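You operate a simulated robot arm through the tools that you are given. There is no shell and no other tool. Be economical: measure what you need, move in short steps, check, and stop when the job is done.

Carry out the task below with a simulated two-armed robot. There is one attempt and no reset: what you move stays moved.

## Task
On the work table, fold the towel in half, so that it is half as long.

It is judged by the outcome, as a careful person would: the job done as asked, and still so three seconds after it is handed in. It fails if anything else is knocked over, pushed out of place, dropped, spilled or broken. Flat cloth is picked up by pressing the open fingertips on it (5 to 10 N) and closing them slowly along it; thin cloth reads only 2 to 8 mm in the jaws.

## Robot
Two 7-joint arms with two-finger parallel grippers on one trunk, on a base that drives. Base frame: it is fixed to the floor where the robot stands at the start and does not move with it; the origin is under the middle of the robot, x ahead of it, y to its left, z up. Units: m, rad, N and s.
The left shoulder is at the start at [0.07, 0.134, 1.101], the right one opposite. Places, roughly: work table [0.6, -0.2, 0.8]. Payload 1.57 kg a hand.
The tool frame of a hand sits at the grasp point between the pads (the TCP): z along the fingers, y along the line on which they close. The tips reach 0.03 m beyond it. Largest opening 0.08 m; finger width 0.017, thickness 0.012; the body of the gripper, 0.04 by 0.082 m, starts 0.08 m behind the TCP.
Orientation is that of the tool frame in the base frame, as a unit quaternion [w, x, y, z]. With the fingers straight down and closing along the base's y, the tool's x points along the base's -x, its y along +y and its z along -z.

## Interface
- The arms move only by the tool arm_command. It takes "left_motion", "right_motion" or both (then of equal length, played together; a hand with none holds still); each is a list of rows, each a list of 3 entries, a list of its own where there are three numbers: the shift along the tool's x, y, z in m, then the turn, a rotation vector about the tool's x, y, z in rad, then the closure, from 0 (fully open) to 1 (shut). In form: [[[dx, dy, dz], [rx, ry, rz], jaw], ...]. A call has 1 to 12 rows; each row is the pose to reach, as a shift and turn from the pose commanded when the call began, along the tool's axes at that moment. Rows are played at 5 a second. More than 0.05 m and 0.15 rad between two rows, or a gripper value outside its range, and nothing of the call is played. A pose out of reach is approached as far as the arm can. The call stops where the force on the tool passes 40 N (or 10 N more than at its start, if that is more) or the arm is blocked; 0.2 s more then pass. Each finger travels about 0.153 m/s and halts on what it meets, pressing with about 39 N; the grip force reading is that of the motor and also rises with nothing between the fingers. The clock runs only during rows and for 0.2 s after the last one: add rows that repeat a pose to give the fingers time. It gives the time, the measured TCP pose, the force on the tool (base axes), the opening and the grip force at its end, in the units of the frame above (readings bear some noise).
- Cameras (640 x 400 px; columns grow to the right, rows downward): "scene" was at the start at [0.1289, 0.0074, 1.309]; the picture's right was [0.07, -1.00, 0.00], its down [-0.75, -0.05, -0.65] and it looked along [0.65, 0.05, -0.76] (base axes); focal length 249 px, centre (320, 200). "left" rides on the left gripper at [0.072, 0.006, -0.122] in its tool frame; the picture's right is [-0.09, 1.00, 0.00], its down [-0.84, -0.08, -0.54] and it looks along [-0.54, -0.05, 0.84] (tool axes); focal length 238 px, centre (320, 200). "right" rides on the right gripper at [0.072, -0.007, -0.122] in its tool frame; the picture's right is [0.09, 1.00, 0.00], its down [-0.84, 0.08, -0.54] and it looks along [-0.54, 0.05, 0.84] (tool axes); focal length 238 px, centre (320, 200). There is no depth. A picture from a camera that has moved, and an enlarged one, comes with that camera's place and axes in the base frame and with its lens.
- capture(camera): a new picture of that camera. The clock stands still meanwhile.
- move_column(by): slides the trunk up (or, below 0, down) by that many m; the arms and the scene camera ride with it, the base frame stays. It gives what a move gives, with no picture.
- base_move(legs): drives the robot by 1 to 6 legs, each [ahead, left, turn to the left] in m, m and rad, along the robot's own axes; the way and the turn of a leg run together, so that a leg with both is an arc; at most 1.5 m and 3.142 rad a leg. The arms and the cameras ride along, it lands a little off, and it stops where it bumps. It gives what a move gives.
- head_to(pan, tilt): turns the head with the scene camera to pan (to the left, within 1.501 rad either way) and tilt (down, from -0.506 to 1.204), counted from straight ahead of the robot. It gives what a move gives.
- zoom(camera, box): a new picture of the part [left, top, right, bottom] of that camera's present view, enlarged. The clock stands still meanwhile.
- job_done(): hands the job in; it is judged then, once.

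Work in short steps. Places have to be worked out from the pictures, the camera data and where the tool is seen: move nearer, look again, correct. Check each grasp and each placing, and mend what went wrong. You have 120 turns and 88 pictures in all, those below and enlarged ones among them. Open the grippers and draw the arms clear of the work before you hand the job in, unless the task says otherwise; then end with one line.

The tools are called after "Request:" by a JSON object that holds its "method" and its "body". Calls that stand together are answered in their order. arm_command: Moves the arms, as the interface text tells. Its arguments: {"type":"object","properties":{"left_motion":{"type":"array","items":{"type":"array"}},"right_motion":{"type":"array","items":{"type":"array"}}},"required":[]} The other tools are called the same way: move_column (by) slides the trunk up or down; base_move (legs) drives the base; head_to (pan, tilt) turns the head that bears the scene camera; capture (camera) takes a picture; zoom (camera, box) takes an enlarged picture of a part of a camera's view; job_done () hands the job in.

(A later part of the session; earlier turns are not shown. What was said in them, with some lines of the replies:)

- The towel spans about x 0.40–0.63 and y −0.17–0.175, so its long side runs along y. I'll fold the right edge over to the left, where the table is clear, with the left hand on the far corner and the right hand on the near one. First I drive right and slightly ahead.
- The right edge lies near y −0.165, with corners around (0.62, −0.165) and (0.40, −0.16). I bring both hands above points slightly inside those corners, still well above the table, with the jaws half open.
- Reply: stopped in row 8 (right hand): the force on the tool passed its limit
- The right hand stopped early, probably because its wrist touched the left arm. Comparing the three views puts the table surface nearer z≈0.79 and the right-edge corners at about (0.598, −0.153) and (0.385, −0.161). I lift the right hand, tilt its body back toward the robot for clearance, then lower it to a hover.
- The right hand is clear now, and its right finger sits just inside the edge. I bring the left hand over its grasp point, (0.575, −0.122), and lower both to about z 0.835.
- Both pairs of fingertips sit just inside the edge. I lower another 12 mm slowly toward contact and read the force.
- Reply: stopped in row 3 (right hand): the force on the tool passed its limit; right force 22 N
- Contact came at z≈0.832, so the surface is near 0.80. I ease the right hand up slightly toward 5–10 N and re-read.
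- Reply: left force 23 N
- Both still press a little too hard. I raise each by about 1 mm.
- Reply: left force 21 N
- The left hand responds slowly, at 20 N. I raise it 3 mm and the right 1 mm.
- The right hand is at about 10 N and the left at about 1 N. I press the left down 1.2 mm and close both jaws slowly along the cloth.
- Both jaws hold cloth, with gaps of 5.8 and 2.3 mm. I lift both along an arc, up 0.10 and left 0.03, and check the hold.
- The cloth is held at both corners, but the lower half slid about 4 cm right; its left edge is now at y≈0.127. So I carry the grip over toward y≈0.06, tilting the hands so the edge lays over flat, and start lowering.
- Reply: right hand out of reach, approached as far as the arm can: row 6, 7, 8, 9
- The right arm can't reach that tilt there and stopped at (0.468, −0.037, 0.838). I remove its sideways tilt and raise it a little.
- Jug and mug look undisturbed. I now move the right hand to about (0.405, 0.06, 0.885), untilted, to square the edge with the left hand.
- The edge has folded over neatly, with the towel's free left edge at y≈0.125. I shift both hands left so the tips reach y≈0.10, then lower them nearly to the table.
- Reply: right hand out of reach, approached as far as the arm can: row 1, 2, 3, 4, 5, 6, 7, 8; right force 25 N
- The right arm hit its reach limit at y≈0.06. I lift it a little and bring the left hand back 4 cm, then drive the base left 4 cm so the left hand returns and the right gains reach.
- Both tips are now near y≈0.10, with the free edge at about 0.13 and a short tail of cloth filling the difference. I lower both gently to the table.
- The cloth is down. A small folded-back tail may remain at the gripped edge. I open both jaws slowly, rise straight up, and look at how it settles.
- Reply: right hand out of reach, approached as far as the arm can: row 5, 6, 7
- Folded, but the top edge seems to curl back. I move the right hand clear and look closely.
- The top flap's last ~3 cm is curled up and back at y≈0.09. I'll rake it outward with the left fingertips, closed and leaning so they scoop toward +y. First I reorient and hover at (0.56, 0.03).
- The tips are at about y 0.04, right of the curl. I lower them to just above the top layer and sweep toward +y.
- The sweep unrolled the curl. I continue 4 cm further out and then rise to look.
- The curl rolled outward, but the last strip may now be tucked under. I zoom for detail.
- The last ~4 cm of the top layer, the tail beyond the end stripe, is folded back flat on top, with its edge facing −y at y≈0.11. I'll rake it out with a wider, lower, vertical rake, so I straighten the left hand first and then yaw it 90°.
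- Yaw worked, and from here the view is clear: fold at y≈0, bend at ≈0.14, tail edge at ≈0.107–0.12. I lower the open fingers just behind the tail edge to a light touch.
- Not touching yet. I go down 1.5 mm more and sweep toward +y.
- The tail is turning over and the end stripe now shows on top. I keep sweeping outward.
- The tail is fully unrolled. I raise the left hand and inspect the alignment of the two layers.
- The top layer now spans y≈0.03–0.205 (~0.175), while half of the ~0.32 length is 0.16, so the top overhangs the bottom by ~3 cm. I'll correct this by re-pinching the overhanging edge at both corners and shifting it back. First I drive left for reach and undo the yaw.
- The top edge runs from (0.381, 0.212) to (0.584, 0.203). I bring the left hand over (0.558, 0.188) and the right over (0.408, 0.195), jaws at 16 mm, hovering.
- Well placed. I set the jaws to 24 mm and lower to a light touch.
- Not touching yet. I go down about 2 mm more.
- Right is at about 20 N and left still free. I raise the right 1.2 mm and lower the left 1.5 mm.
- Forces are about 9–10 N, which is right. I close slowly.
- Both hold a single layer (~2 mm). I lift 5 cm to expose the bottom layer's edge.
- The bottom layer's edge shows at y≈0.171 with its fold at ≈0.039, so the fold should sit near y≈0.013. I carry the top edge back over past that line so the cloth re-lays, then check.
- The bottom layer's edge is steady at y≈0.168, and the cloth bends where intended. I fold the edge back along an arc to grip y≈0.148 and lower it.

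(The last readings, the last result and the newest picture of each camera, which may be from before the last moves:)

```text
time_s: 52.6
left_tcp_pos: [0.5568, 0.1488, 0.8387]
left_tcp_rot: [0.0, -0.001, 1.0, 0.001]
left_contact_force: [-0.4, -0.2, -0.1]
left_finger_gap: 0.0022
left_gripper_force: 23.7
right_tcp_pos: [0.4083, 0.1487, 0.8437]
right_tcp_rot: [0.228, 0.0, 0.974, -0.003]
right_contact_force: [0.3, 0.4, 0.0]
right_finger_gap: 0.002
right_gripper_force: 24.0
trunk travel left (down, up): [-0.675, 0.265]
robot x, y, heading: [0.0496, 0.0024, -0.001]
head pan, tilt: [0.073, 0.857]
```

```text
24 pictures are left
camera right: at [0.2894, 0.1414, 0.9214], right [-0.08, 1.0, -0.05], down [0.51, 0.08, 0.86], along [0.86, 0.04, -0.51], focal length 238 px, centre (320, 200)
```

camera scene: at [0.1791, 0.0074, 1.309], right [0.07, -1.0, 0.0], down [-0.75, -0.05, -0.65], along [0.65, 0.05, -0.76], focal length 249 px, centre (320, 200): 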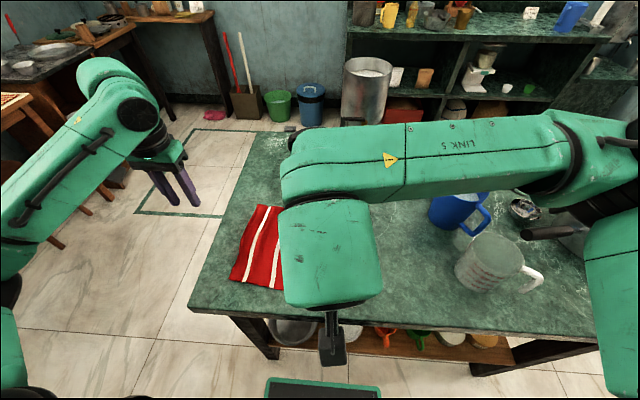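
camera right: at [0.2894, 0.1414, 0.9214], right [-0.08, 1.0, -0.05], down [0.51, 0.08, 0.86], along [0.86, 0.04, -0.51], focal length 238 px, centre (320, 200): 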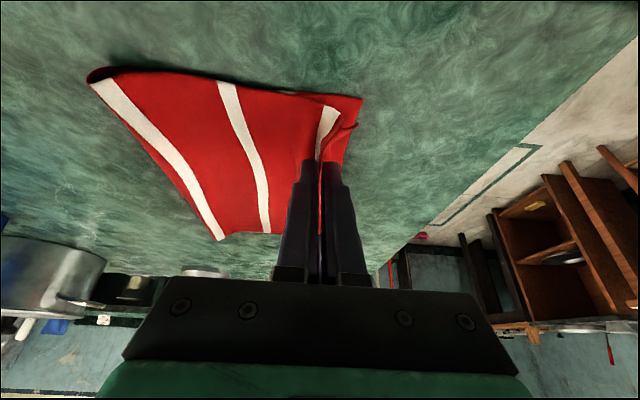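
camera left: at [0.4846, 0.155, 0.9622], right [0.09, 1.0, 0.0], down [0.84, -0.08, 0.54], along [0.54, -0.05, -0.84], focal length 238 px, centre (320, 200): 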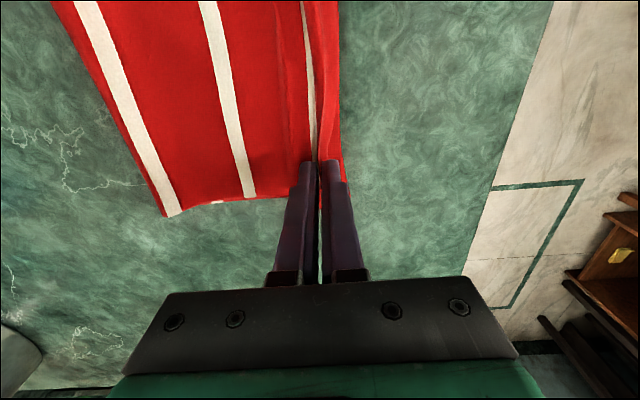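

The edges line up now, with the fold at the middle stripe and the tail pointing outward. I lower the last few mm, open slowly and rise.

Request:
{"method": "arm_command", "body": {"left_motion": [[[0, 0, 0.002], [0, 0, 0], 1], [[0, 0, 0.003], [0, 0, 0], 1], [[0, 0, 0.003], [0, 0, 0], 0.9], [[0, 0, 0.003], [0, 0, 0], 0.8], [[0, 0, 0.003], [0, 0, 0], 0.75], [[0, 0, -0.01], [0, 0, 0], 0.75], [[0, 0, -0.03], [0, 0, 0], 0.75], [[0, 0, -0.06], [0, 0, 0], 0.75], [[0, 0, -0.1], [0, 0, 0], 0.75]], "right_motion": [[[0.002, 0, 0.004], [0, 0, 0], 1], [[0.0036, 0, 0.0072], [0, 0, 0], 1], [[0.0036, 0, 0.0072], [0, 0, 0], 0.9], [[0.0036, 0, 0.0072], [0, 0, 0], 0.8], [[0.0036, 0, 0.0072], [0, 0, 0], 0.75], [[-0.0045, 0, -0.009], [0, 0, 0], 0.75], [[-0.0134, 0, -0.0269], [0, 0, 0], 0.75], [[-0.0268, 0, -0.0537], [0, 0, 0], 0.75], [[-0.0446, 0, -0.0895], [0, 0, 0], 0.75]]}}

Request:
{"method": "arm_command", "body": {"left_motion": [[[0, 0.03, -0.01], [0, 0, 0], 0.5], [[0, 0.06, -0.02], [0, 0, 0], 0.2], [[0, 0.09, -0.03], [0, 0, 0], 0], [[0, 0.12, -0.03], [0, 0, 0], 0], [[0, 0.15, -0.03], [0, 0, 0], 0]], "right_motion": [[[0, -0.04, -0.01], [0, 0, 0], 0.5], [[0, -0.08, -0.02], [0, 0, 0], 0.2], [[0, -0.12, -0.02], [0, 0, 0], 0], [[0, -0.16, -0.02], [0, 0, 0], 0], [[0, -0.2, -0.02], [0, 0, 0], 0]]}}

Request:
{"method": "capture", "body": {"camera": "scene"}}

Request:
{"method": "zoom", "body": {"camera": "scene", "box": [200, 160, 360, 310]}}

Request:
{"method": "capture", "body": {"camera": "right"}}

```text
time_s: 54.6
left_tcp_pos: [0.5566, 0.1474, 0.9422]
left_tcp_rot: [-0.001, -0.001, 1.0, 0.001]
left_contact_force: [-0.6, 0.2, 0.0]
left_finger_gap: 0.0203
left_gripper_force: 0.1
right_tcp_pos: [0.4064, 0.1465, 0.9434]
right_tcp_rot: [0.229, 0.0, 0.974, -0.003]
right_contact_force: [-0.6, 0.3, 0.6]
right_finger_gap: 0.02
right_gripper_force: 0.2
trunk travel left (down, up): [-0.675, 0.265]
robot x, y, heading: [0.0496, -0.0014, -0.005]
head pan, tilt: [0.073, 0.857]
```

```text
time_s: 55.8
left_tcp_pos: [0.557, 0.2951, 0.9709]
left_tcp_rot: [0.001, -0.001, 1.0, 0.001]
left_contact_force: [0.0, -0.1, -0.2]
left_finger_gap: 0.0802
left_gripper_force: 0.2
right_tcp_pos: [0.3987, -0.0535, 0.9635]
right_tcp_rot: [0.229, 0.0, 0.973, -0.002]
right_contact_force: [-0.5, 0.3, 0.1]
right_finger_gap: 0.0801
right_gripper_force: 0.0
trunk travel left (down, up): [-0.675, 0.265]
robot x, y, heading: [0.0494, 0.0026, -0.002]
head pan, tilt: [0.073, 0.857]
```

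```text
23 pictures are left
camera scene: at [0.1783, 0.0059, 1.3091], right [0.07, -1.0, 0.0], down [-0.75, -0.05, -0.65], along [0.65, 0.05, -0.76], focal length 249 px, centre (320, 200)
```

scene: 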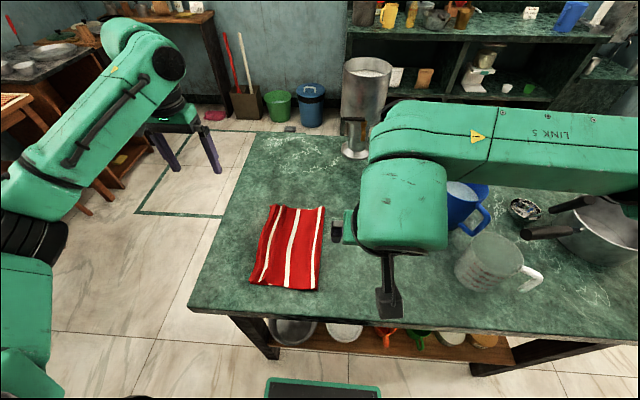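

```text
2.67 times, centred on (280, 235) of scene
camera zoom: at [0.1783, 0.0059, 1.3091], right [0.07, -1.0, 0.0], down [-0.75, -0.05, -0.65], along [0.65, 0.05, -0.76], focal length 665 px, centre (427, 107)
```

zoom: 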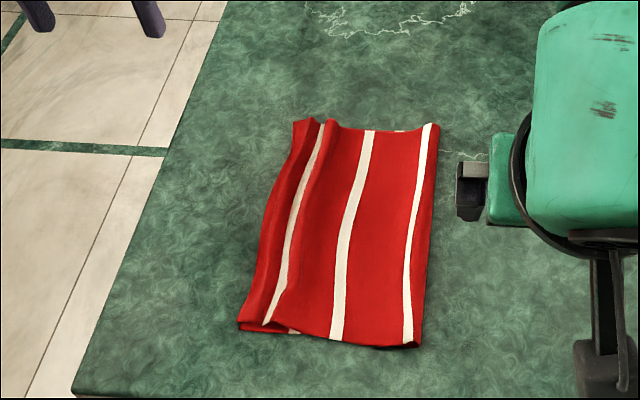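

```text
21 pictures are left
camera right: at [0.2808, -0.0598, 1.0405], right [-0.08, 1.0, -0.05], down [0.51, 0.08, 0.86], along [0.86, 0.05, -0.51], focal length 238 px, centre (320, 200)
```

right: 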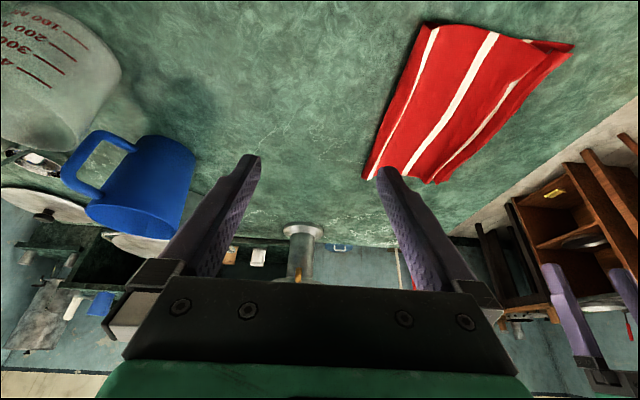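

The towel is folded in half: the layers are aligned, the middle stripe lies along the fold, and it spans about 0.155 of the original ~0.32 m. Both hands are open and clear, and the mug and jug are where they were, so I hand the job in.

Request:
{"method": "job_done", "body": {}}

```text
The job is handed in.
```

The towel is folded in half along its length, with the edges lined up except for a slight wrinkle near the top edge; nothing else on the table was moved.
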